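You operate a simulated robot arm through the tools that you are given. There is no shell and no other tool. Be economical: measure what you need, move in short steps, check, and stop when the job is done.

You run a simulated robot arm. Do the job below in one go: nothing can be reset, and whatever is moved stays where it is left.

Task
Set the roll gap to the head card, then wind a test strand.
Fine: free the gap lever first, lock it again before winding; keep the lid shut and wind the feed knob fully.

The check looks at the end state, three seconds after you hand in, the way a careful person would. Anything else that was tipped, shoved, dropped, spilled or broken makes it a failure. A push-on lid holds only when it is set on centred and level and pressed home; a screw cap is set on level and turned clockwise until tight.

Robot
A 7-joint arm with a two-finger parallel gripper, fixed in place. Base frame: the origin is at the foot of the arm, x ahead of it, y to its left, z up; the work surface is at about z = 0.872. Lengths are in m, angles in degrees, forces in N, time in s.
With the tool pointing down near the work surface it reaches from about 0.24 to 0.68 m from the base axis. Its first joint turns from -66.0 to 66.0 degrees. Payload 2.4 kg.
The tool frame sits at the grasp point between the pads (the TCP): z along the fingers, y along the line on which they close. The tips reach 0.03 m beyond it. The gripper opens to 0.094 m. The fingers are 0.028 m wide and 0.01 m thick; the gripper's body (0.05 by 0.096 m) begins 0.055 m behind the TCP.
Orientation is told as [roll, pitch, yaw] about the base's x, y, z axes, in that order, counted from this pose: with the fingers straight down and closing along the base's y, the tool's x points along the base's -x, its y along +y and its z along -z.

Tools
- The arm moves only by the tool arm_command. Its argument "commands" is a list of rows, each an object (a shift or turn left out is 0, a gripper value left out holds the last) with "fingers": the opening, from 0 (shut) to 1 (fully open); "linear": the shift along the tool's x, y, z in cm, a list of three; "delta_rot": the turn, a rotation vector about the tool's x, y, z in degrees, a list of three. In form: [{"fingers": fingers, "linear": [dx, dy, dz], "delta_rot": [rx, ry, rz]}, ...]. A call has 1 to 20 rows; each row is the pose to reach, as a shift and turn from the pose commanded when the call began, along the tool's axes at that moment. A row lasts 0.2 s, in which the tool goes at most 0.05 m and 8.6 degrees; a call with a longer step from one row to the next is refused whole, and so is a gripper value outside its range. A pose out of reach is approached as far as the arm can. The call stops where the force on the tool passes 60 N (or 10 N more than at its start, if that is more) or the arm is blocked; 0.2 s more then pass. The fingers move at their own pace (about 0.153 m/s each) and stop on an object; they squeeze with about 32 N. The grip force told is the motor's: it shows also when the fingers shut on nothing. Time passes only in rows, and 0.2 s behind the last, so rows that repeat a pose let the fingers close. It gives the time, the measured TCP pose, the force on the tool (base axes), the opening and the grip force at its end, in the units of the frame above (readings bear some noise), and new pictures: "show" is both (left out), scene, wrist or none.
- Cameras (640 x 400 px; columns grow to the right, rows downward): "scene" is fixed at [0.0413, 0.4786, 1.4407]; the picture's right is [-0.71, -0.70, 0.00], its down [-0.42, 0.42, -0.81] and it looks along [0.57, -0.57, -0.59] (base axes); focal length 333 px, centre (320, 200). "wrist" rides on the gripper at [-0.037, 0, -0.058] in the tool frame; the picture's right is [0.00, -1.00, 0.00], its down [0.97, 0.00, -0.24] and it looks along [0.24, 0.00, 0.97] (tool axes); focal length 218 px, centre (320, 200). There is no depth. A picture from a camera that has moved, and an enlarged one, comes with that camera's place and axes in the base frame and with its lens.
- enlarge(camera, box): a new picture of the part [left, top, right, bottom] of that camera's present view, enlarged. The clock stands still meanwhile.
- sign_off(): hands the job in; it is judged then, once.

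Go step by step. Nothing tells you positions but the pictures and the camera data: compare them with the known pose of the tool, close in by small moves and look again before you grip or let go. The budget is 120 turns and 150 pictures, counting those below and the enlarged ones. Unless the task says otherwise, let go and move clear before handing in, and close with one line.

The tools are called after "Emit:" as name(argument=value, ...) on one line, values as JSON. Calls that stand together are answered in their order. arm_command: Moves the arm, as the interface text tells. Its arguments: {"type":"object","properties":{"commands":{"type":"array"},"show":{"type":"string","enum":["both","scene","wrist","none"]}},"required":["commands"]} The other tools are called the same way: enlarge (camera, box) takes an enlarged picture of a part of a camera's view; sign_off () hands the job in.

At the start:

```text
clock: 0.0
tcp_pos: [0.3074, 0.2789, 1.1958]
tcp_rot: [0.0, -0.1, 0.1]
force: [0.4, 0.0, 1.0]
opening: 0.094
grip_force: 0.1
```

scene: 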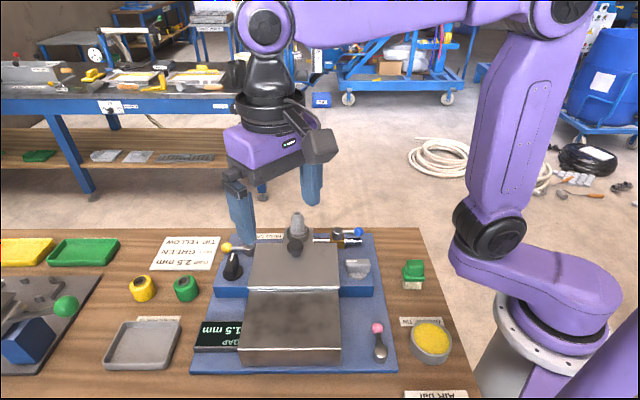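
wrist: 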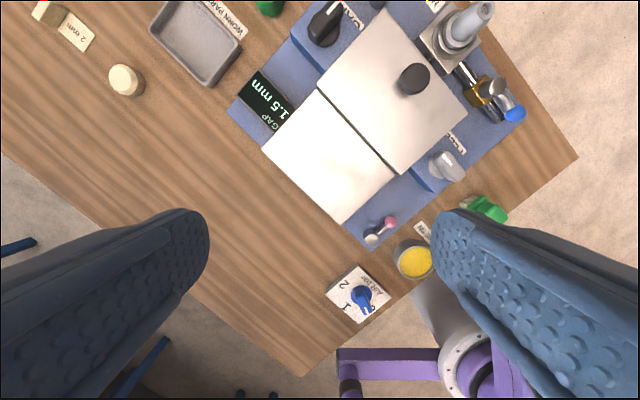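

I see a machine with a lid, a gap display (1.5 mm), levers and knobs, and a card reading something like "Gap 2.5 mm". I'll enlarge to read the labels.

Emit:
enlarge(camera="scene", box=[180, 200, 400, 340])

Emit:
enlarge(camera="wrist", box=[220, 0, 540, 200])

Emit:
enlarge(camera="scene", box=[0, 220, 240, 370])

Emit:
enlarge(camera="wrist", box=[300, 180, 500, 330])

```text
2.86 times, centred on (290, 270) of scene
camera zoom: at [0.0413, 0.4786, 1.4407], right [-0.71, -0.7, 0.0], down [-0.42, 0.42, -0.81], along [0.57, -0.57, -0.59], focal length 951 px, centre (406, 0)
```

zoom: 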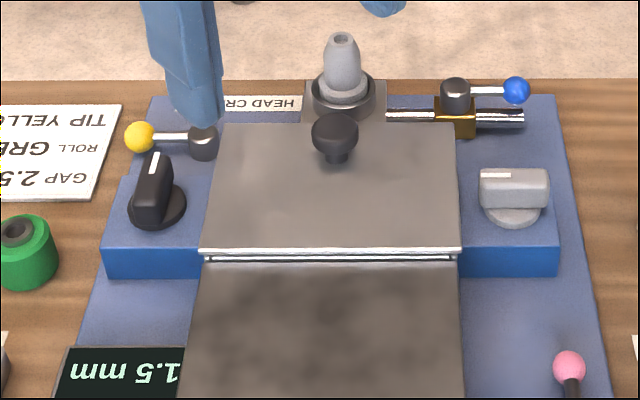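

```text
2.00 times, centred on (380, 100) of wrist
camera zoom: at [0.3459, 0.278, 1.2549], right [0.0, -1.0, 0.0], down [-0.97, 0.0, 0.24], along [-0.24, 0.0, -0.97], focal length 436 px, centre (200, 400)
```

zoom: 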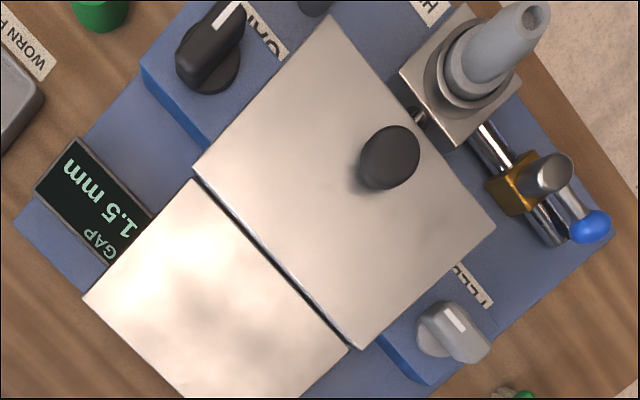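

```text
2.67 times, centred on (120, 295) of scene
camera zoom: at [0.0413, 0.4786, 1.4407], right [-0.71, -0.7, 0.0], down [-0.42, 0.42, -0.81], along [0.57, -0.57, -0.59], focal length 887 px, centre (853, -53)
```

zoom: 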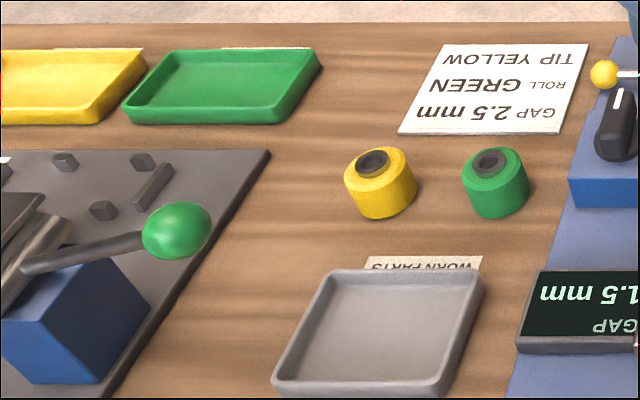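

```text
2.67 times, centred on (400, 255) of wrist
camera zoom: at [0.3459, 0.278, 1.2549], right [0.0, -1.0, 0.0], down [-0.97, 0.0, 0.24], along [-0.24, 0.0, -0.97], focal length 582 px, centre (107, 53)
```

zoom: 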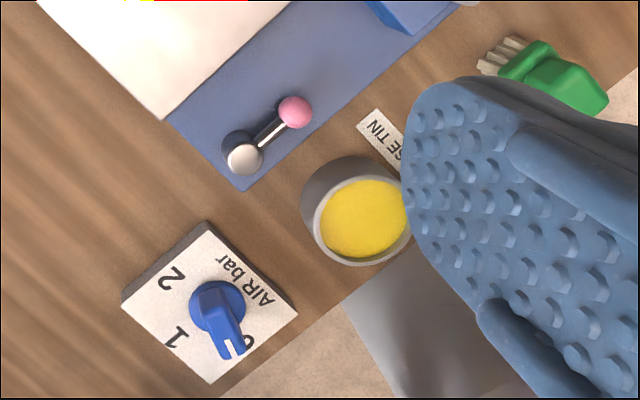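

The card says gap 2.5 mm. I'll move over the machine to read the labels and levers.

Emit:
arm_command(commands=[{"linear": [-4, -2.5, 0]}, {"linear": [-8, -5, 0]}, {"linear": [-12, -8, 0]}, {"linear": [-14, -8, 0]}, {"linear": [-14, -8, 0]}], show="both")

```text
clock: 1.2
tcp_pos: [0.4479, 0.1986, 1.1956]
tcp_rot: [0.0, 0.0, 0.0]
force: [0.6, -0.6, -0.9]
opening: 0.0941
grip_force: 0.1
camera wrist: at [0.4856, 0.1982, 1.2545], right [0.0, -1.0, 0.0], down [-0.97, 0.0, 0.24], along [-0.24, 0.0, -0.97], focal length 218 px, centre (320, 200)
```

scene: 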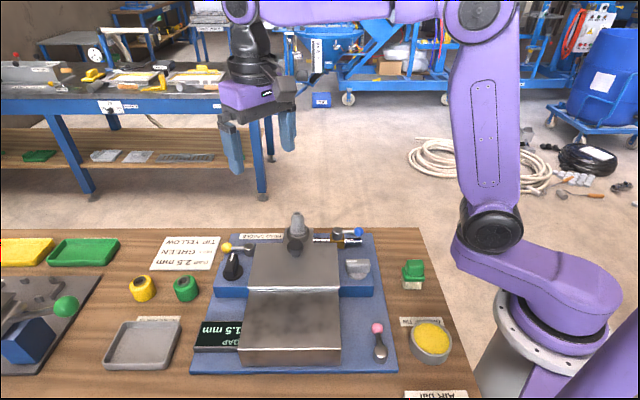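
wrist: 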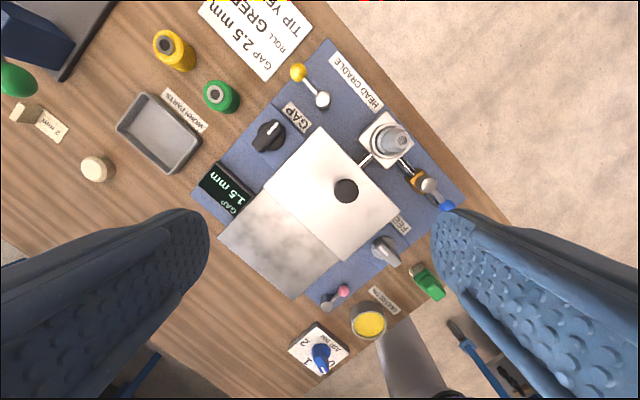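

Emit:
enlarge(camera="wrist", box=[230, 40, 390, 140])

Emit:
enlarge(camera="wrist", box=[320, 110, 480, 210])

Emit:
enlarge(camera="wrist", box=[290, 200, 450, 300])

```text
4.00 times, centred on (310, 90) of wrist
camera zoom: at [0.4856, 0.1982, 1.2545], right [0.0, -1.0, 0.0], down [-0.97, 0.0, 0.24], along [-0.24, 0.0, -0.97], focal length 873 px, centre (360, 640)
```

zoom: 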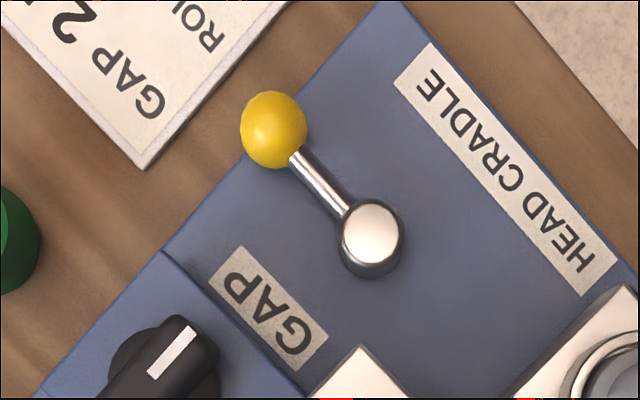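

```text
4.00 times, centred on (400, 160) of wrist
camera zoom: at [0.4856, 0.1982, 1.2545], right [0.0, -1.0, 0.0], down [-0.97, 0.0, 0.24], along [-0.24, 0.0, -0.97], focal length 873 px, centre (0, 360)
```

zoom: 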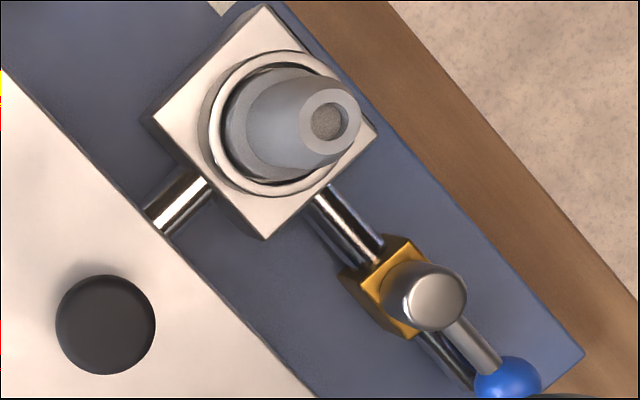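

```text
4.00 times, centred on (370, 250) of wrist
camera zoom: at [0.4856, 0.1982, 1.2545], right [0.0, -1.0, 0.0], down [-0.97, 0.0, 0.24], along [-0.24, 0.0, -0.97], focal length 873 px, centre (120, 0)
```

zoom: 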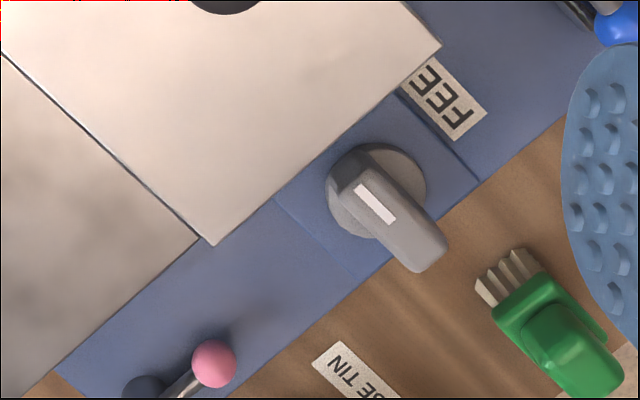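

The yellow lever beside the GAP knob (ball near (0.593, 0.232, 0.89), pivot (0.556, 0.194)) is the gap lock. I'll hover over it with the fingers straddling across the lever.

Emit:
arm_command(commands=[{"linear": [-2.4, 0.55, 2], "delta_rot": [0, 0, -7.5]}, {"linear": [-4.8, 1.1, 4], "delta_rot": [0, 0, -15]}, {"linear": [-7.2, 1.65, 6], "delta_rot": [0, 0, -22.5]}, {"linear": [-9.6, 2.2, 8], "delta_rot": [0, 0, -30]}, {"linear": [-12, 2.75, 10], "delta_rot": [0, 0, -37.5]}, {"linear": [-14.5, 3.3, 12], "delta_rot": [0, 0, -45]}, {"linear": [-14.5, 3.3, 12], "delta_rot": [0, 0, -45]}])

```text
clock: 2.8
tcp_pos: [0.5921, 0.2329, 1.0751]
tcp_rot: [0.0, 0.0, 45.0]
force: [0.9, 0.0, -0.1]
opening: 0.0938
grip_force: 0.1
camera wrist: at [0.6193, 0.2579, 1.1341], right [0.71, -0.71, 0.0], down [-0.68, -0.69, 0.24], along [-0.17, -0.17, -0.97], focal length 218 px, centre (320, 200)
```

scene: 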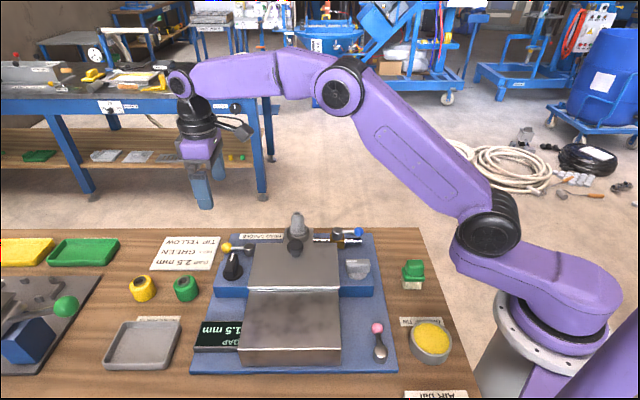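
wrist: 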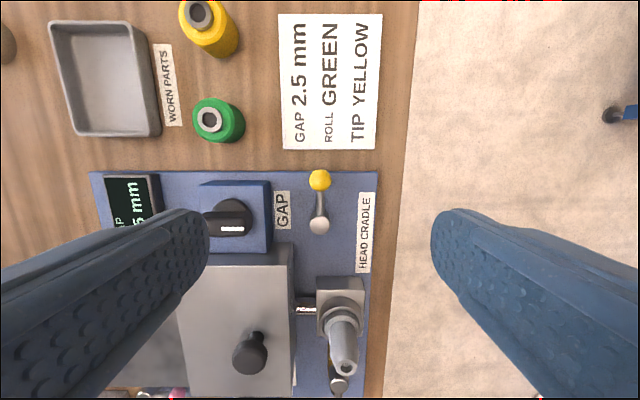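

Ball and fingers line up. I'll narrow the fingers and lower them around the ball.

Emit:
arm_command(commands=[{"fingers": 0.55, "linear": [0, 0, 4]}, {"fingers": 0.55, "linear": [0, 0, 8]}, {"fingers": 0.55, "linear": [0, 0, 12]}, {"fingers": 0.55, "linear": [0, 0, 14]}, {"fingers": 0.55, "linear": [0, 0, 15.8]}, {"fingers": 0.55, "linear": [0, 0, 15.8]}])

```text
clock: 4.2
tcp_pos: [0.5921, 0.2322, 0.9176]
tcp_rot: [0.0, 0.0, 45.1]
force: [0.4, -0.1, 0.0]
opening: 0.0517
grip_force: 0.0
camera wrist: at [0.6202, 0.257, 0.9767], right [0.71, -0.71, 0.0], down [-0.69, -0.69, 0.24], along [-0.17, -0.17, -0.97], focal length 218 px, centre (320, 200)
```

scene: 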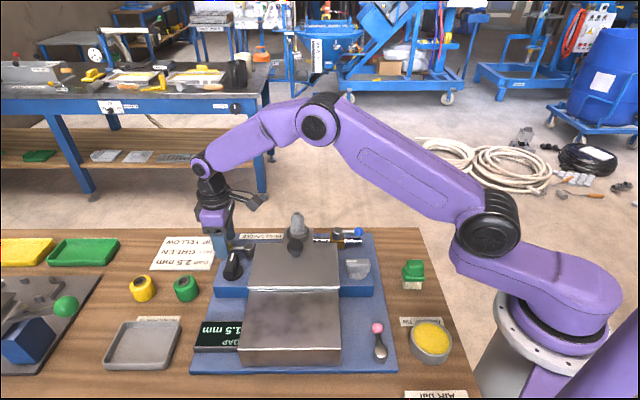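
wrist: 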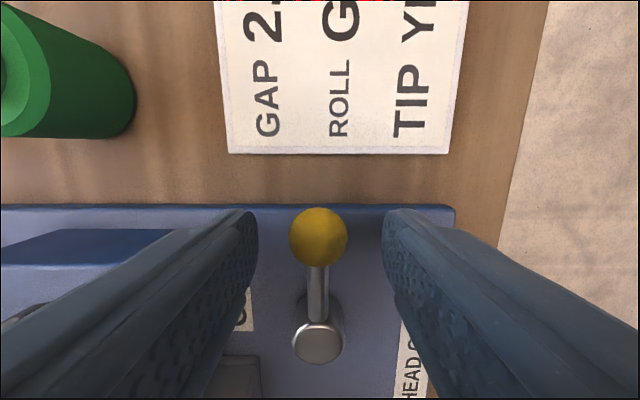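

The ball is centred between the fingers. I'll try swinging the lever gently toward the rear (tool −y).

Emit:
arm_command(commands=[{"linear": [0.05, -0.74, 0], "delta_rot": [0, 0, 8]}, {"linear": [0.2, -1.46, 0], "delta_rot": [0, 0, 16]}, {"linear": [0.46, -2.16, 0], "delta_rot": [0, 0, 24]}, {"linear": [0.8, -2.8, 0], "delta_rot": [0, 0, 32]}, {"linear": [0.8, -2.8, 0], "delta_rot": [0, 0, 32]}])

```text
clock: 5.4
tcp_pos: [0.607, 0.2056, 0.9178]
tcp_rot: [0.0, -0.1, 12.9]
force: [-1.2, 0.8, -0.1]
opening: 0.0517
grip_force: 0.4
camera wrist: at [0.644, 0.2139, 0.9768], right [0.22, -0.97, 0.0], down [-0.95, -0.22, 0.24], along [-0.23, -0.05, -0.97], focal length 218 px, centre (320, 200)
```

scene: 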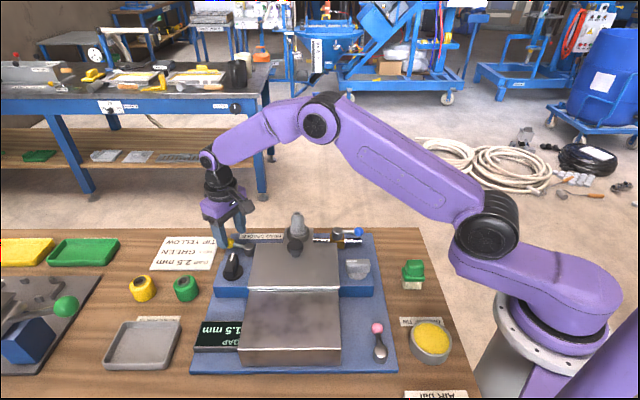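
wrist: 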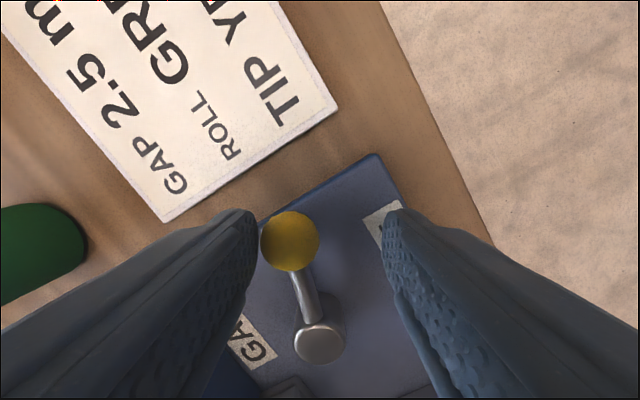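

The lever swings freely that way. I'll carry on along the arc to find its stop.

Emit:
arm_command(commands=[{"linear": [0.05, -0.74, 0], "delta_rot": [0, 0, 8]}, {"linear": [0.2, -1.46, 0], "delta_rot": [0, 0, 16]}, {"linear": [0.46, -2.16, 0], "delta_rot": [0, 0, 24]}, {"linear": [0.8, -2.8, 0], "delta_rot": [0, 0, 32]}, {"linear": [1.24, -3.4, 0], "delta_rot": [0, 0, 40]}, {"linear": [1.24, -3.4, 0], "delta_rot": [0, 0, 40]}])

```text
clock: 6.8
tcp_pos: [0.6023, 0.1705, 0.9173]
tcp_rot: [0.0, 0.1, -27.2]
force: [0.7, -0.2, -0.3]
opening: 0.052
grip_force: 0.6
camera wrist: at [0.6365, 0.1525, 0.9769], right [-0.46, -0.89, 0.0], down [-0.86, 0.44, 0.24], along [-0.21, 0.11, -0.97], focal length 218 px, centre (320, 200)
```

scene: 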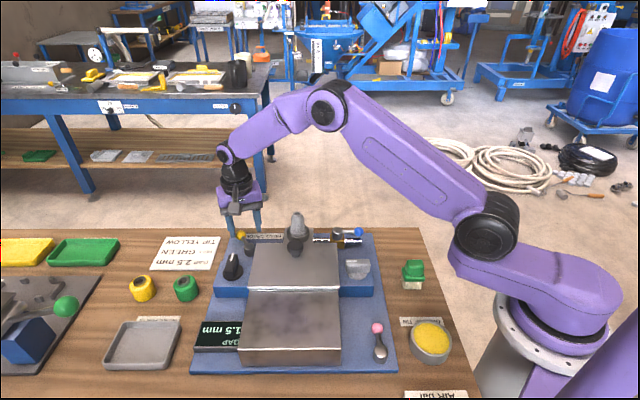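
wrist: 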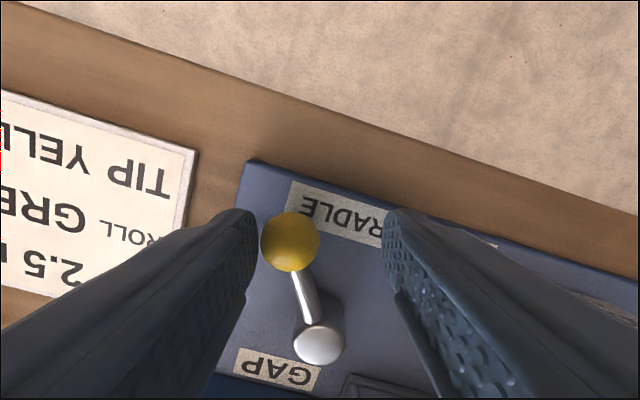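

Still moving freely (lever ~57°). I'll continue toward the stop.

Emit:
arm_command(commands=[{"linear": [0.05, -0.74, 0], "delta_rot": [0, 0, 8]}, {"linear": [0.2, -1.46, 0], "delta_rot": [0, 0, 16]}, {"linear": [0.46, -2.16, 0], "delta_rot": [0, 0, 24]}, {"linear": [0.8, -2.8, 0], "delta_rot": [0, 0, 32]}, {"linear": [0.92, -3.0, 0], "delta_rot": [0, 0, 35]}, {"linear": [0.92, -3.0, 0], "delta_rot": [0, 0, 35]}])

```text
clock: 8.2
tcp_pos: [0.579, 0.1443, 0.9167]
tcp_rot: [-0.5, 0.0, -62.2]
force: [0.3, 0.3, -0.3]
opening: 0.0514
grip_force: 0.1
camera wrist: at [0.5984, 0.1116, 0.9751], right [-0.88, -0.47, 0.01], down [-0.45, 0.86, 0.24], along [-0.12, 0.21, -0.97], focal length 218 px, centre (320, 200)
```

scene: 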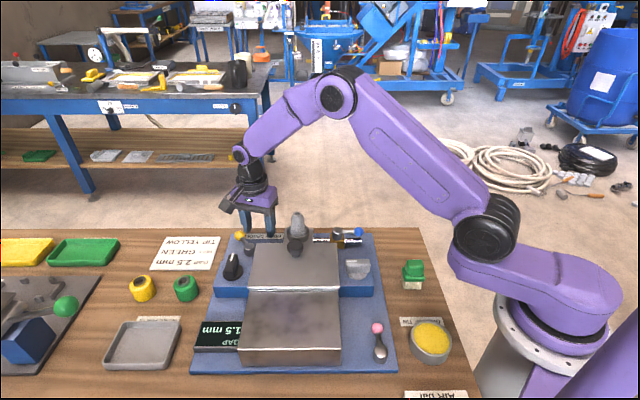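
wrist: 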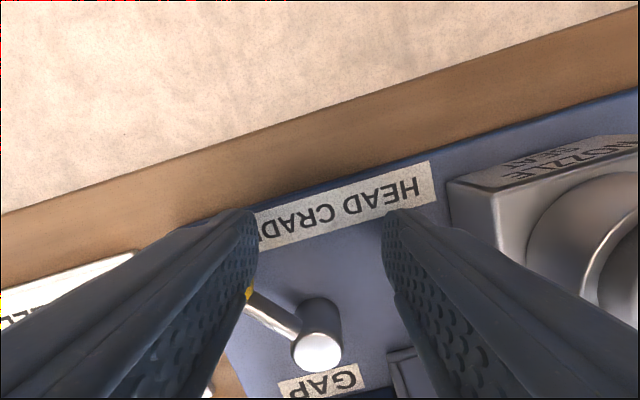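

The ball slipped past the left finger, so the lever seems to have hit its stop. I'll lift and look.

Emit:
arm_command(commands=[{"linear": [0, 0, -4]}, {"linear": [0, 0, -8]}, {"linear": [0, 0, -12]}, {"linear": [0, 0, -12]}])

Emit:
enlarge(camera="scene", box=[180, 210, 340, 310])

```text
clock: 9.2
tcp_pos: [0.5798, 0.1479, 1.0374]
tcp_rot: [0.0, 0.0, -62.0]
force: [0.4, -0.4, 0.0]
opening: 0.0518
grip_force: 0.1
camera wrist: at [0.5988, 0.1144, 1.0961], right [-0.88, -0.47, 0.0], down [-0.46, 0.86, 0.24], along [-0.11, 0.21, -0.97], focal length 218 px, centre (320, 200)
```

scene: 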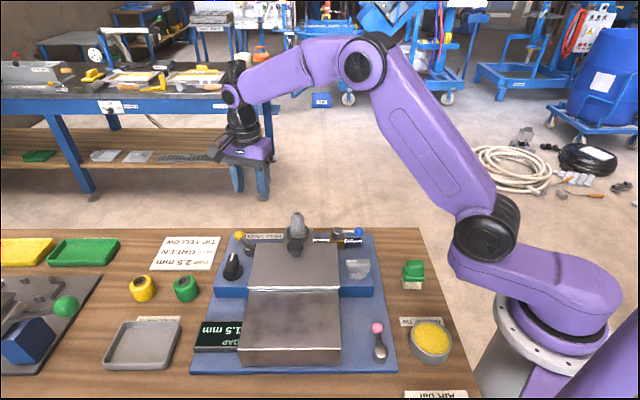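
wrist: 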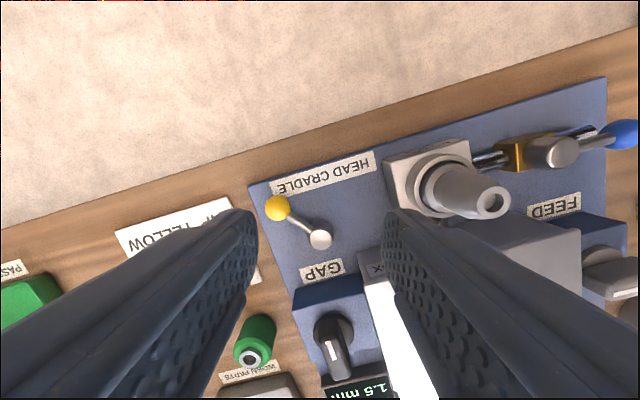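

```text
4.00 times, centred on (260, 260) of scene
camera zoom: at [0.0413, 0.4786, 1.4407], right [-0.71, -0.7, 0.0], down [-0.42, 0.42, -0.81], along [0.57, -0.57, -0.59], focal length 1331 px, centre (560, -40)
```

zoom: 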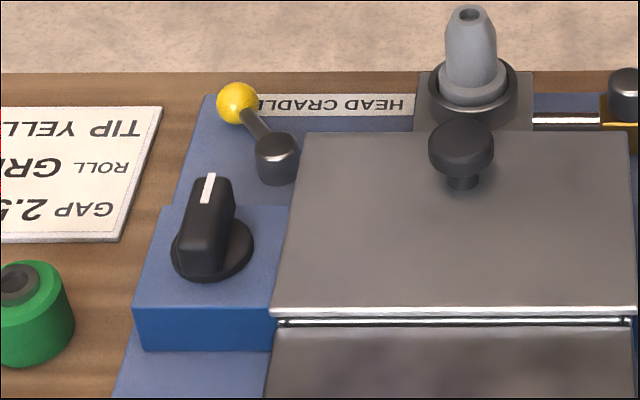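

The lever has swung about 55–60° to its stop, presumably free. Now I'll hover over the black GAP knob (about (0.50, 0.272)) with the fingers aligned to its bar.

Emit:
arm_command(commands=[{"fingers": 1, "linear": [3, -0.2, -2], "delta_rot": [0, 0, -3]}, {"linear": [7, -0.6, -3], "delta_rot": [0, 0, -8]}, {"linear": [11, -1, -3], "delta_rot": [0, 0, -13]}, {"linear": [14.7, -1.24, -3], "delta_rot": [0, 0, -17]}, {"linear": [14.7, -1.24, -3], "delta_rot": [0, 0, -17]}])

Emit:
enlarge(camera="wrist", box=[220, 120, 420, 245])

```text
clock: 10.4
tcp_pos: [0.4998, 0.2719, 1.0683]
tcp_rot: [0.1, -0.1, -44.8]
force: [0.4, -0.1, 0.1]
opening: 0.094
grip_force: 0.0
camera wrist: at [0.5283, 0.2446, 1.1265], right [-0.71, -0.71, 0.0], down [-0.69, 0.69, 0.24], along [-0.17, 0.17, -0.97], focal length 218 px, centre (320, 200)
```

scene: 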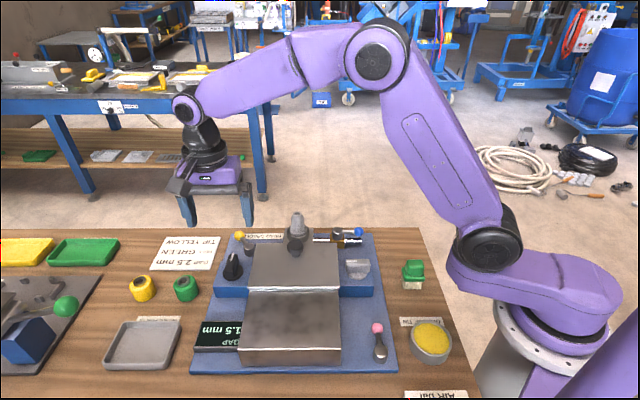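
wrist: 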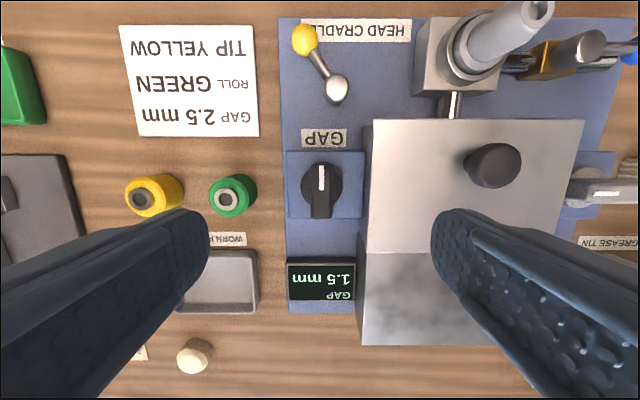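

```text
3.20 times, centred on (320, 182) of wrist
camera zoom: at [0.5283, 0.2446, 1.1265], right [-0.71, -0.71, 0.0], down [-0.69, 0.69, 0.24], along [-0.17, 0.17, -0.97], focal length 698 px, centre (320, 256)
```

zoom: 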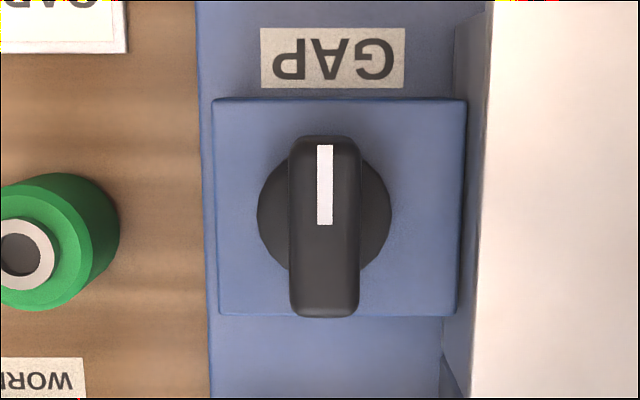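

The knob is centred under the tool, bar top around z 0.942, lid at about 0.94. I'll descend with a narrow opening, then grip.

Emit:
arm_command(commands=[{"fingers": 0.45, "linear": [0, 0, 3]}, {"linear": [0, 0, 6]}, {"linear": [0, 0, 9]}, {"linear": [0, 0, 11]}, {"linear": [0, 0, 11.6]}, {"linear": [0, 0, 11.6]}])

```text
clock: 11.8
tcp_pos: [0.5017, 0.2722, 0.9516]
tcp_rot: [0.1, 0.0, -45.1]
force: [0.5, -0.6, 0.3]
opening: 0.0422
grip_force: 0.0
camera wrist: at [0.528, 0.2446, 1.0102], right [-0.71, -0.71, 0.0], down [-0.69, 0.69, 0.24], along [-0.17, 0.17, -0.97], focal length 218 px, centre (320, 200)
```

scene: 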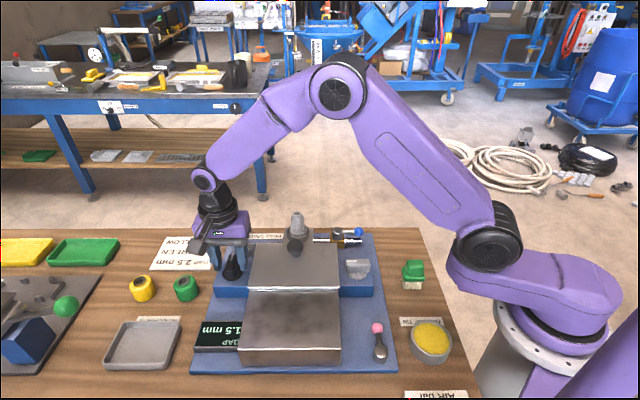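
wrist: 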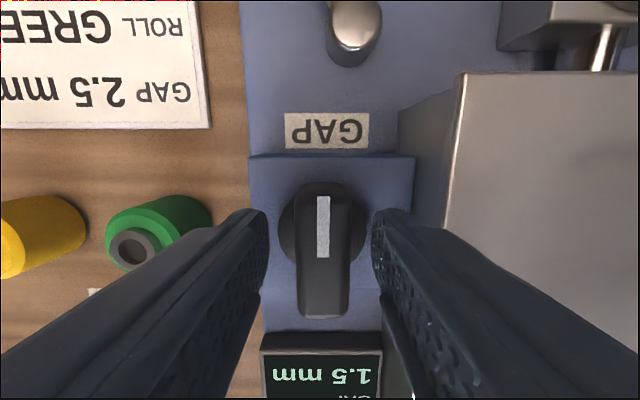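

The knob is between the fingers and the display is visible. Grip and turn a small test amount.

Emit:
arm_command(commands=[{"fingers": 0}, {"fingers": 0}, {"fingers": 0}, {"fingers": 0, "delta_rot": [0, 0, 5]}, {"fingers": 0, "delta_rot": [0, 0, 10]}, {"fingers": 0, "delta_rot": [0, 0, 10]}], show="wrist")

```text
clock: 13.2
tcp_pos: [0.5007, 0.2707, 0.9507]
tcp_rot: [-0.2, -0.1, -55.1]
force: [-9.7, -10.4, -5.4]
opening: 0.0199
grip_force: 45.1
camera wrist: at [0.5222, 0.2396, 1.0102], right [-0.82, -0.57, 0.0], down [-0.55, 0.8, 0.24], along [-0.14, 0.2, -0.97], focal length 218 px, centre (320, 200)
```

wrist: 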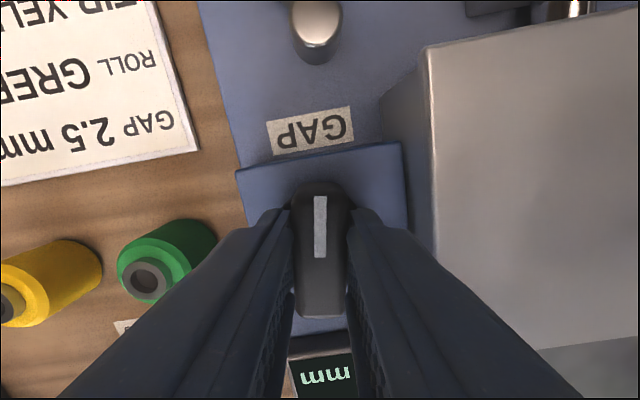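

Emit:
enlarge(camera="scene", box=[180, 250, 340, 350])

```text
4.00 times, centred on (260, 300) of scene
camera zoom: at [0.0411, 0.4783, 1.4408], right [-0.71, -0.7, 0.0], down [-0.42, 0.42, -0.81], along [0.57, -0.57, -0.59], focal length 1331 px, centre (560, -200)
```

zoom: 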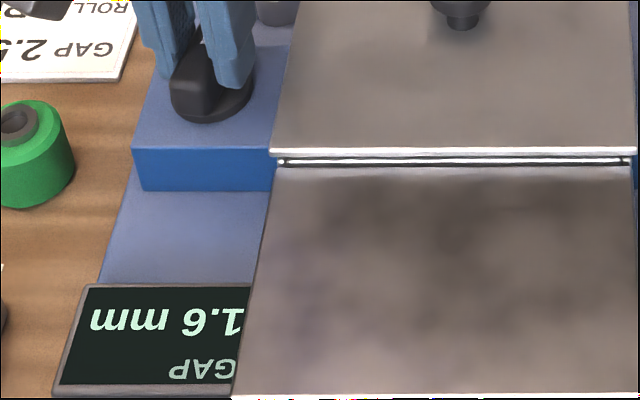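

Clockwise raises the gap (1.6 mm at 10°). Continue 40° more.

Emit:
arm_command(commands=[{"delta_rot": [0, 0, 8]}, {"delta_rot": [0, 0, 16]}, {"delta_rot": [0, 0, 24]}, {"delta_rot": [0, 0, 32]}, {"delta_rot": [0, 0, 40]}, {"delta_rot": [0, 0, 40]}], show="none")

Emit:
enlarge(camera="scene", box=[180, 250, 340, 350])

```text
clock: 14.6
tcp_pos: [0.4994, 0.2704, 0.9511]
tcp_rot: [-0.4, -0.3, -95.1]
force: [-19.5, -17.6, -3.0]
opening: 0.0202
grip_force: 44.7
```

```text
4.00 times, centred on (260, 300) of scene
camera zoom: at [0.0407, 0.4781, 1.4409], right [-0.71, -0.7, 0.0], down [-0.42, 0.42, -0.81], along [0.57, -0.57, -0.59], focal length 1331 px, centre (560, -200)
```

zoom: 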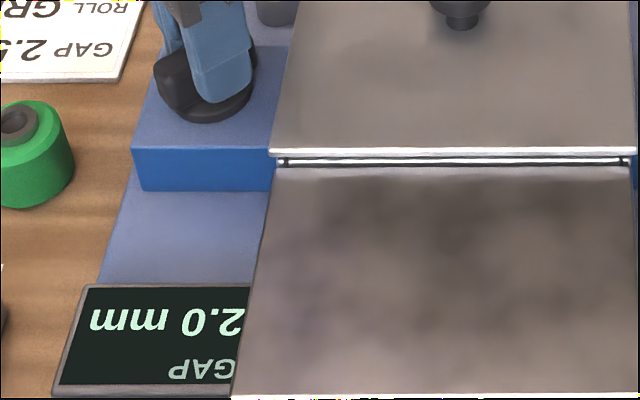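

2.0 mm at 50°, i.e. about 0.1 mm per 10°. I'll turn 30° more and ease off the side force.

Emit:
arm_command(commands=[{"linear": [-0.2, -0.18, 0]}, {"linear": [-0.2, -0.18, 0], "delta_rot": [0, 0, 8]}, {"linear": [-0.2, -0.18, 0], "delta_rot": [0, 0, 16]}, {"linear": [-0.2, -0.18, 0], "delta_rot": [0, 0, 24]}, {"linear": [-0.2, -0.18, 0], "delta_rot": [0, 0, 30]}, {"linear": [-0.2, -0.18, 0], "delta_rot": [0, 0, 30]}], show="none")

Emit:
enlarge(camera="scene", box=[180, 250, 340, 350])

```text
clock: 16.0
tcp_pos: [0.4977, 0.2711, 0.9517]
tcp_rot: [0.0, -0.1, -125.0]
force: [-17.7, -2.0, -8.7]
opening: 0.0201
grip_force: 44.8
```

```text
4.00 times, centred on (260, 300) of scene
camera zoom: at [0.0409, 0.4786, 1.4407], right [-0.71, -0.7, 0.0], down [-0.42, 0.42, -0.81], along [0.57, -0.57, -0.59], focal length 1331 px, centre (560, -200)
```

zoom: 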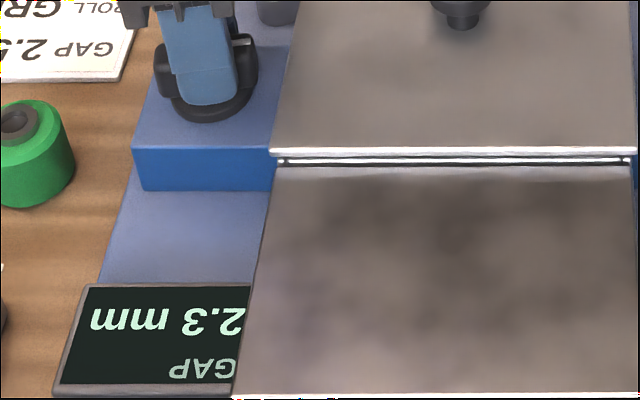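

2.3 mm at 80°. Turn the last 20°.

Emit:
arm_command(commands=[{"delta_rot": [0, 0, 7]}, {"delta_rot": [0, 0, 14]}, {"delta_rot": [0, 0, 20]}, {"delta_rot": [0, 0, 20]}, {"delta_rot": [0, 0, 20]}], show="none")

Emit:
enlarge(camera="scene", box=[180, 250, 340, 350])

```text
clock: 17.2
tcp_pos: [0.4977, 0.2713, 0.9518]
tcp_rot: [-0.1, -0.2, -144.8]
force: [-24.0, 8.4, -7.2]
opening: 0.0198
grip_force: 44.5
```

```text
4.00 times, centred on (260, 300) of scene
camera zoom: at [0.0407, 0.4789, 1.4406], right [-0.71, -0.7, 0.0], down [-0.42, 0.42, -0.81], along [0.57, -0.57, -0.59], focal length 1331 px, centre (560, -200)
```

zoom: 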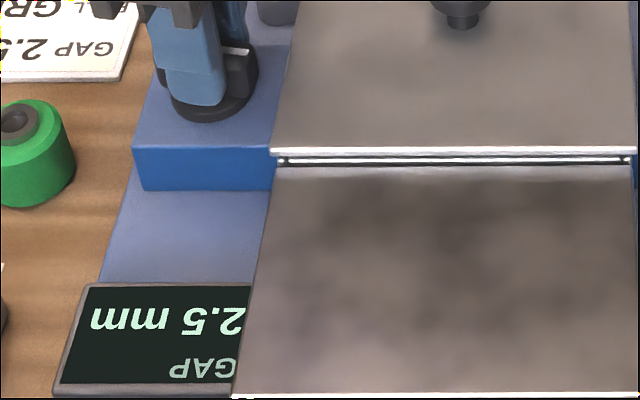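

Display reads 2.5 mm. Release gently and rise.

Emit:
arm_command(commands=[{"fingers": 0.4}, {"fingers": 0.4}, {"fingers": 0.4, "linear": [0, 0, -3]}, {"linear": [0, 0, -7]}, {"linear": [0, 0, -11]}, {"linear": [0, 0, -11]}], show="wrist")

Emit:
enlarge(camera="scene", box=[180, 220, 340, 350])

```text
clock: 18.6
tcp_pos: [0.4998, 0.2701, 1.0627]
tcp_rot: [0.0, 0.0, -145.0]
force: [-0.3, 0.4, -0.1]
opening: 0.0376
grip_force: 0.1
camera wrist: at [0.47, 0.2482, 1.1222], right [-0.57, 0.82, 0.0], down [0.8, 0.56, 0.24], along [0.2, 0.14, -0.97], focal length 218 px, centre (320, 200)
```

wrist: 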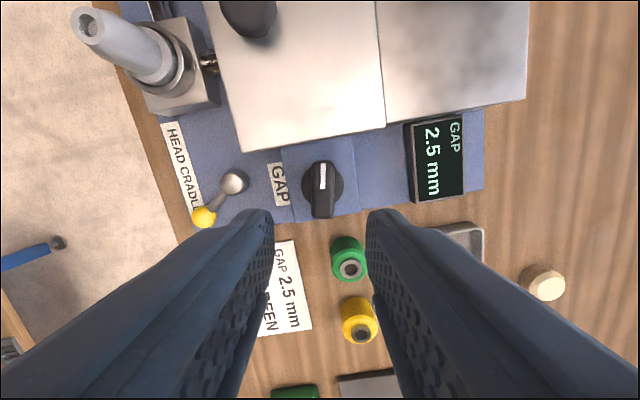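

```text
3.08 times, centred on (260, 285) of scene
camera zoom: at [0.0413, 0.4786, 1.4407], right [-0.71, -0.7, 0.0], down [-0.42, 0.42, -0.81], along [0.57, -0.57, -0.59], focal length 1024 px, centre (505, -62)
```

zoom: 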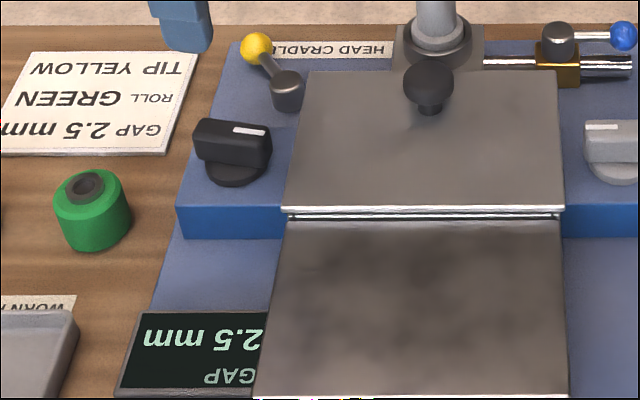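

The gap stays at 2.5 mm. Now back over the yellow lever ball (~(0.606, 0.187)) to swing it back to lock.

Emit:
arm_command(commands=[{"fingers": 0.45, "linear": [0.2, 0.8, 0], "delta_rot": [0, 0, -8]}, {"linear": [0.5, 1.6, 0], "delta_rot": [0, 0, -16]}, {"linear": [0.7, 2.4, 0], "delta_rot": [0, 0, -24]}, {"linear": [1, 3.2, 0], "delta_rot": [0, 0, -32]}, {"linear": [1.2, 4, 0], "delta_rot": [0, 0, -40]}, {"linear": [1.4, 4.8, 0], "delta_rot": [0, 0, -48]}, {"linear": [1.7, 5.6, 0], "delta_rot": [0, 0, -56]}, {"linear": [1.9, 6.4, 0], "delta_rot": [0, 0, -64]}, {"linear": [2.2, 7.2, 0], "delta_rot": [0, 0, -72]}, {"linear": [2.4, 8, 0], "delta_rot": [0, 0, -80]}, {"linear": [2.7, 8.8, 0], "delta_rot": [0, 0, -88]}, {"linear": [2.9, 9.6, 0], "delta_rot": [0, 0, -96]}, {"linear": [3.1, 10.4, 0], "delta_rot": [0, 0, -104]}, {"linear": [3.4, 11.2, 0], "delta_rot": [0, 0, -112]}, {"linear": [3.6, 12, 0], "delta_rot": [0, 0, -120]}, {"linear": [3.8, 12.5, 0.5], "delta_rot": [0, 0, -128]}, {"linear": [3.9, 12.9, 1], "delta_rot": [0, 0, -136]}, {"linear": [3.9, 12.9, 1], "delta_rot": [0, 0, -136]}], show="wrist")

```text
clock: 22.4
tcp_pos: [0.6053, 0.1868, 1.0517]
tcp_rot: [0.1, 0.0, -8.9]
force: [-0.5, 0.1, 0.6]
opening: 0.0422
grip_force: 0.1
camera wrist: at [0.6425, 0.1804, 1.1108], right [-0.15, -0.99, 0.0], down [-0.96, 0.15, 0.24], along [-0.24, 0.04, -0.97], focal length 218 px, centre (320, 200)
```

wrist: 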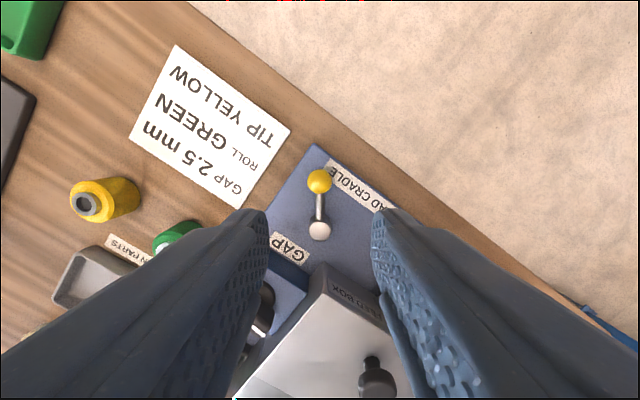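

Ball and lever are centred. Descend around the ball.

Emit:
arm_command(commands=[{"linear": [-0.2, 0, 4]}, {"linear": [-0.2, 0, 8]}, {"linear": [-0.2, 0, 11]}, {"linear": [-0.2, 0, 13.7]}, {"linear": [-0.2, 0, 13.7]}], show="wrist")

```text
clock: 23.6
tcp_pos: [0.6067, 0.1861, 0.9145]
tcp_rot: [0.1, -0.1, -9.0]
force: [-0.2, -0.9, 0.2]
opening: 0.0421
grip_force: 0.1
camera wrist: at [0.6451, 0.1797, 0.9739], right [-0.16, -0.99, 0.0], down [-0.96, 0.15, 0.24], along [-0.24, 0.04, -0.97], focal length 218 px, centre (320, 200)
```

wrist: 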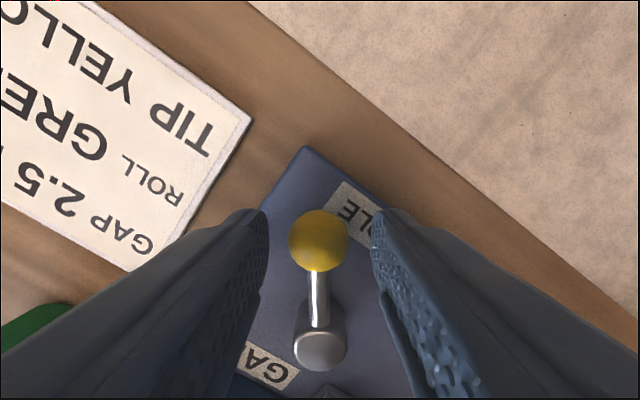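

Swing the lever back along the arc.

Emit:
arm_command(commands=[{"linear": [0.05, 0.71, 0], "delta_rot": [0, 0, -8]}, {"linear": [0.2, 1.41, 0], "delta_rot": [0, 0, -16]}, {"linear": [0.44, 2.07, 0], "delta_rot": [0, 0, -24]}, {"linear": [0.78, 2.7, 0], "delta_rot": [0, 0, -32]}, {"linear": [1.19, 3.28, 0], "delta_rot": [0, 0, -40]}, {"linear": [1.69, 3.79, 0], "delta_rot": [0, 0, -48]}, {"linear": [2.25, 4.23, 0], "delta_rot": [0, 0, -56]}, {"linear": [2.25, 4.23, 0], "delta_rot": [0, 0, -56]}], show="wrist")

```text
clock: 25.4
tcp_pos: [0.5914, 0.2311, 0.9142]
tcp_rot: [0.0, 0.0, 47.1]
force: [-0.6, 0.1, 0.1]
opening: 0.0426
grip_force: 0.3
camera wrist: at [0.6173, 0.2581, 0.9738], right [0.73, -0.68, 0.0], down [-0.66, -0.71, 0.24], along [-0.16, -0.18, -0.97], focal length 218 px, centre (320, 200)
```

wrist: 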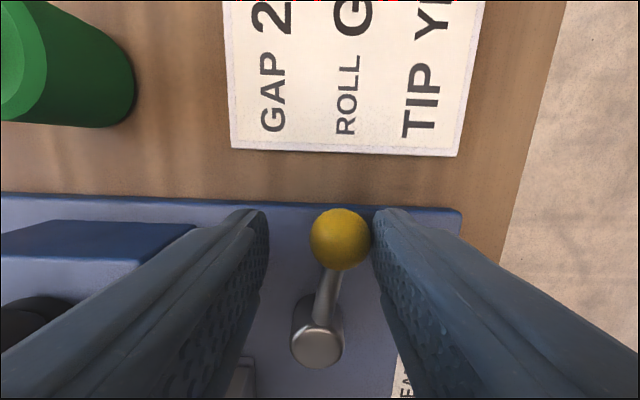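

About 10° left to the original locked position; creep on.

Emit:
arm_command(commands=[{"linear": [0.01, 0.27, 0], "delta_rot": [0, 0, -3]}, {"linear": [0.03, 0.53, 0], "delta_rot": [0, 0, -6]}, {"linear": [0.06, 0.8, 0], "delta_rot": [0, 0, -9]}, {"linear": [0.11, 1.06, 0], "delta_rot": [0, 0, -12]}, {"linear": [0.11, 1.06, 0], "delta_rot": [0, 0, -12]}], show="wrist")

```text
clock: 26.6
tcp_pos: [0.5835, 0.2361, 0.9145]
tcp_rot: [0.1, 0.0, 59.0]
force: [4.3, -5.5, -0.4]
opening: 0.0459
grip_force: 3.7
camera wrist: at [0.6031, 0.2678, 0.9739], right [0.86, -0.52, 0.0], down [-0.5, -0.83, 0.24], along [-0.12, -0.21, -0.97], focal length 218 px, centre (320, 200)
```

wrist: 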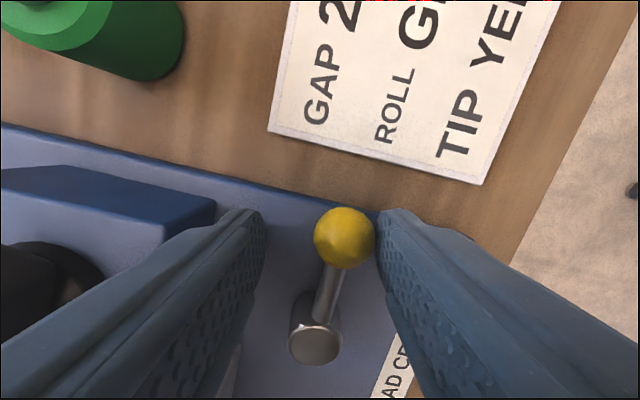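

The fingers now press against the stop; lever is home. Back off, rise and verify.

Emit:
arm_command(commands=[{"linear": [0, -0.7, 0]}, {"linear": [0, -0.7, -4]}, {"linear": [0, -0.7, -8]}, {"linear": [0, -0.7, -12]}, {"linear": [0, -0.7, -15]}, {"linear": [0, -0.7, -15]}], show="wrist")

Emit:
enlarge(camera="scene", box=[180, 220, 400, 350])

```text
clock: 28.0
tcp_pos: [0.5883, 0.2334, 1.066]
tcp_rot: [0.0, 0.0, 59.0]
force: [0.2, -0.3, 0.2]
opening: 0.0424
grip_force: 0.1
camera wrist: at [0.6082, 0.2655, 1.125], right [0.86, -0.51, 0.0], down [-0.5, -0.83, 0.24], along [-0.12, -0.21, -0.97], focal length 218 px, centre (320, 200)
```

wrist: 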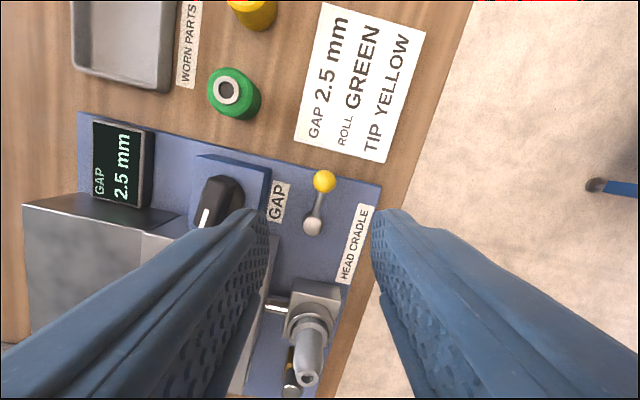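

```text
2.91 times, centred on (290, 285) of scene
camera zoom: at [0.0413, 0.4786, 1.4407], right [-0.71, -0.7, 0.0], down [-0.42, 0.42, -0.81], along [0.57, -0.57, -0.59], focal length 968 px, centre (407, -47)
```

zoom: 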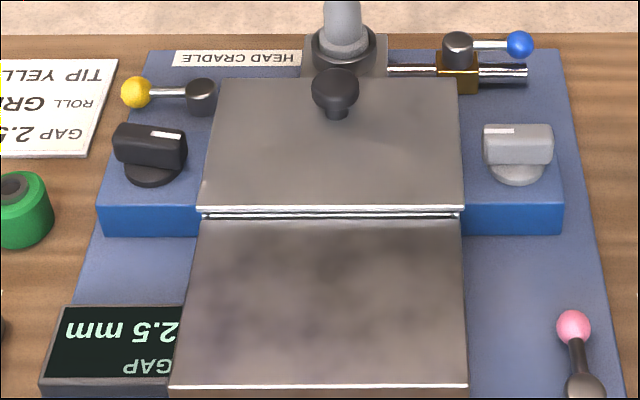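

Lever is back in its original locked position, gap 2.5 mm. Now over to the grey FEED knob near (0.316, 0.092), travelling high.

Emit:
arm_command(commands=[{"linear": [0, 0, -4]}, {"linear": [0, 0, -8]}, {"linear": [3.7, 2.3, -10], "delta_rot": [0, 0, 2]}, {"linear": [7.4, 4.6, -10], "delta_rot": [0, 0, 4]}, {"linear": [11.1, 6.9, -10], "delta_rot": [0, 0, 6]}, {"linear": [14.8, 9.2, -10], "delta_rot": [0, 0, 8]}, {"linear": [18.5, 11.5, -10], "delta_rot": [0, 0, 10]}, {"linear": [22.2, 13.8, -9], "delta_rot": [0, 0, 12]}, {"linear": [26.1, 16.05, -6], "delta_rot": [0, 0, 14]}, {"linear": [26.1, 16.05, -2], "delta_rot": [0, 0, 14]}, {"linear": [26.1, 16.05, -1], "delta_rot": [0, 0, 14]}, {"linear": [26.1, 16.05, -1], "delta_rot": [0, 0, 14]}], show="both")

```text
refused: row 9 steps farther than a row can; nothing moved
```

Emit:
arm_command(commands=[{"linear": [0, 0, -4]}, {"linear": [0, 0, -8]}, {"linear": [3.7, 2.3, -10], "delta_rot": [0, 0, 2]}, {"linear": [7.4, 4.6, -10], "delta_rot": [0, 0, 4]}, {"linear": [11.1, 6.9, -10], "delta_rot": [0, 0, 6]}, {"linear": [14.8, 9.2, -10], "delta_rot": [0, 0, 8]}, {"linear": [18.5, 11.5, -10], "delta_rot": [0, 0, 10]}, {"linear": [22.2, 13.8, -9], "delta_rot": [0, 0, 12]}, {"linear": [26.1, 16.05, -8], "delta_rot": [0, 0, 14]}, {"linear": [26.1, 16.05, -4], "delta_rot": [0, 0, 14]}, {"linear": [26.1, 16.05, -1], "delta_rot": [0, 0, 14]}, {"linear": [26.1, 16.05, -1], "delta_rot": [0, 0, 14]}], show="both")

```text
clock: 30.6
tcp_pos: [0.3165, 0.0935, 1.0743]
tcp_rot: [0.0, 0.0, 45.0]
force: [0.9, -0.6, 0.2]
opening: 0.0423
grip_force: 0.0
camera wrist: at [0.3436, 0.118, 1.1338], right [0.71, -0.71, 0.0], down [-0.69, -0.69, 0.24], along [-0.17, -0.17, -0.97], focal length 218 px, centre (320, 200)
```

scene: 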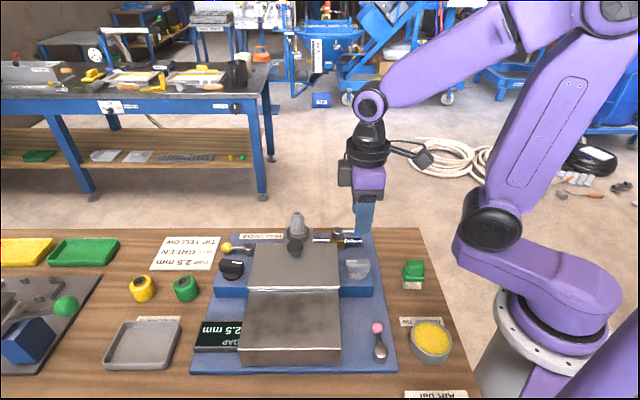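
wrist: 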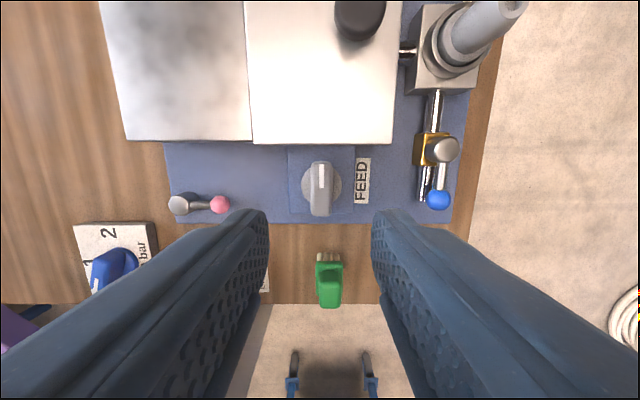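

FEED knob is centred under the tool. Descend and grip.

Emit:
arm_command(commands=[{"linear": [0.1, -0.14, 4]}, {"linear": [0.1, -0.14, 8]}, {"linear": [0.1, -0.14, 11]}, {"linear": [0.1, -0.14, 12.2]}, {"linear": [0.1, -0.14, 12.2]}], show="wrist")

```text
clock: 31.8
tcp_pos: [0.3166, 0.091, 0.9533]
tcp_rot: [-0.1, 0.0, 45.0]
force: [0.1, -0.8, -0.1]
opening: 0.0424
grip_force: 0.0
camera wrist: at [0.344, 0.117, 1.0121], right [0.71, -0.71, 0.0], down [-0.69, -0.69, 0.24], along [-0.17, -0.17, -0.97], focal length 218 px, centre (320, 200)
```

wrist: 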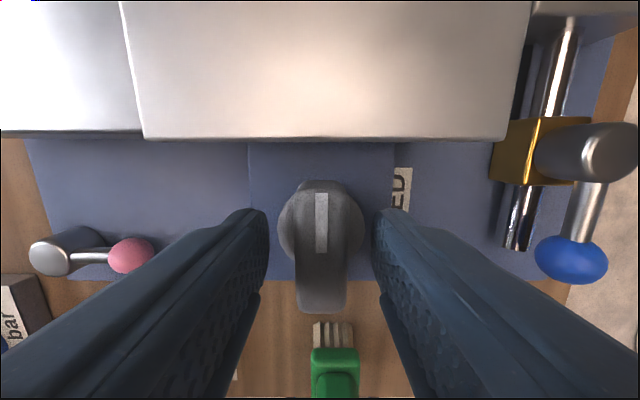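

Grip and turn clockwise 30° as a first test.

Emit:
arm_command(commands=[{"fingers": 0}, {"fingers": 0}, {"fingers": 0}, {"fingers": 0, "delta_rot": [0, 0, 7]}, {"delta_rot": [0, 0, 14]}, {"delta_rot": [0, 0, 22]}, {"delta_rot": [0, 0, 30]}, {"delta_rot": [0, 0, 30]}], show="both")

Emit:
enlarge(camera="scene", box=[180, 210, 400, 350])

```text
clock: 33.6
tcp_pos: [0.3166, 0.0904, 0.952]
tcp_rot: [0.0, 0.0, 14.8]
force: [16.8, -28.5, 18.7]
opening: 0.0198
grip_force: 45.1
camera wrist: at [0.3544, 0.0992, 1.0121], right [0.26, -0.97, 0.0], down [-0.94, -0.25, 0.24], along [-0.23, -0.06, -0.97], focal length 218 px, centre (320, 200)
```

scene: 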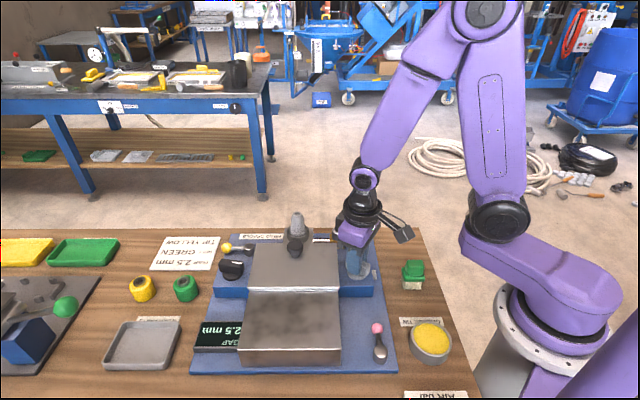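
wrist: 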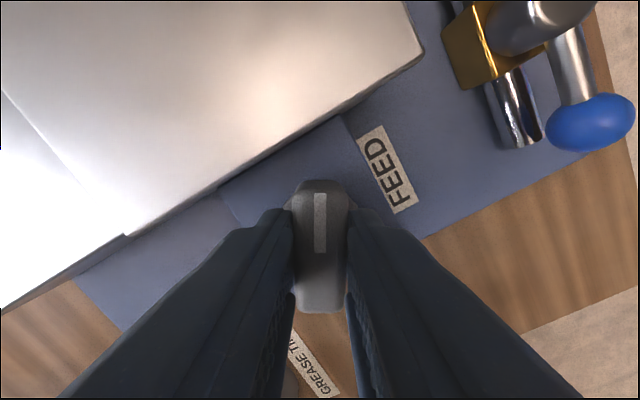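

```text
2.86 times, centred on (290, 280) of scene
camera zoom: at [0.0416, 0.4778, 1.441], right [-0.71, -0.7, 0.0], down [-0.42, 0.42, -0.81], along [0.57, -0.57, -0.59], focal length 951 px, centre (406, -29)
```

zoom: 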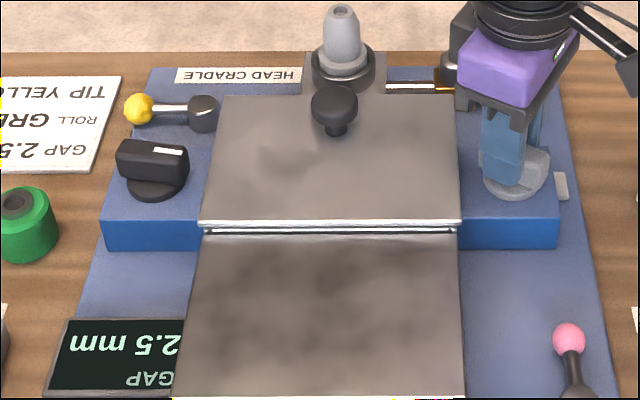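

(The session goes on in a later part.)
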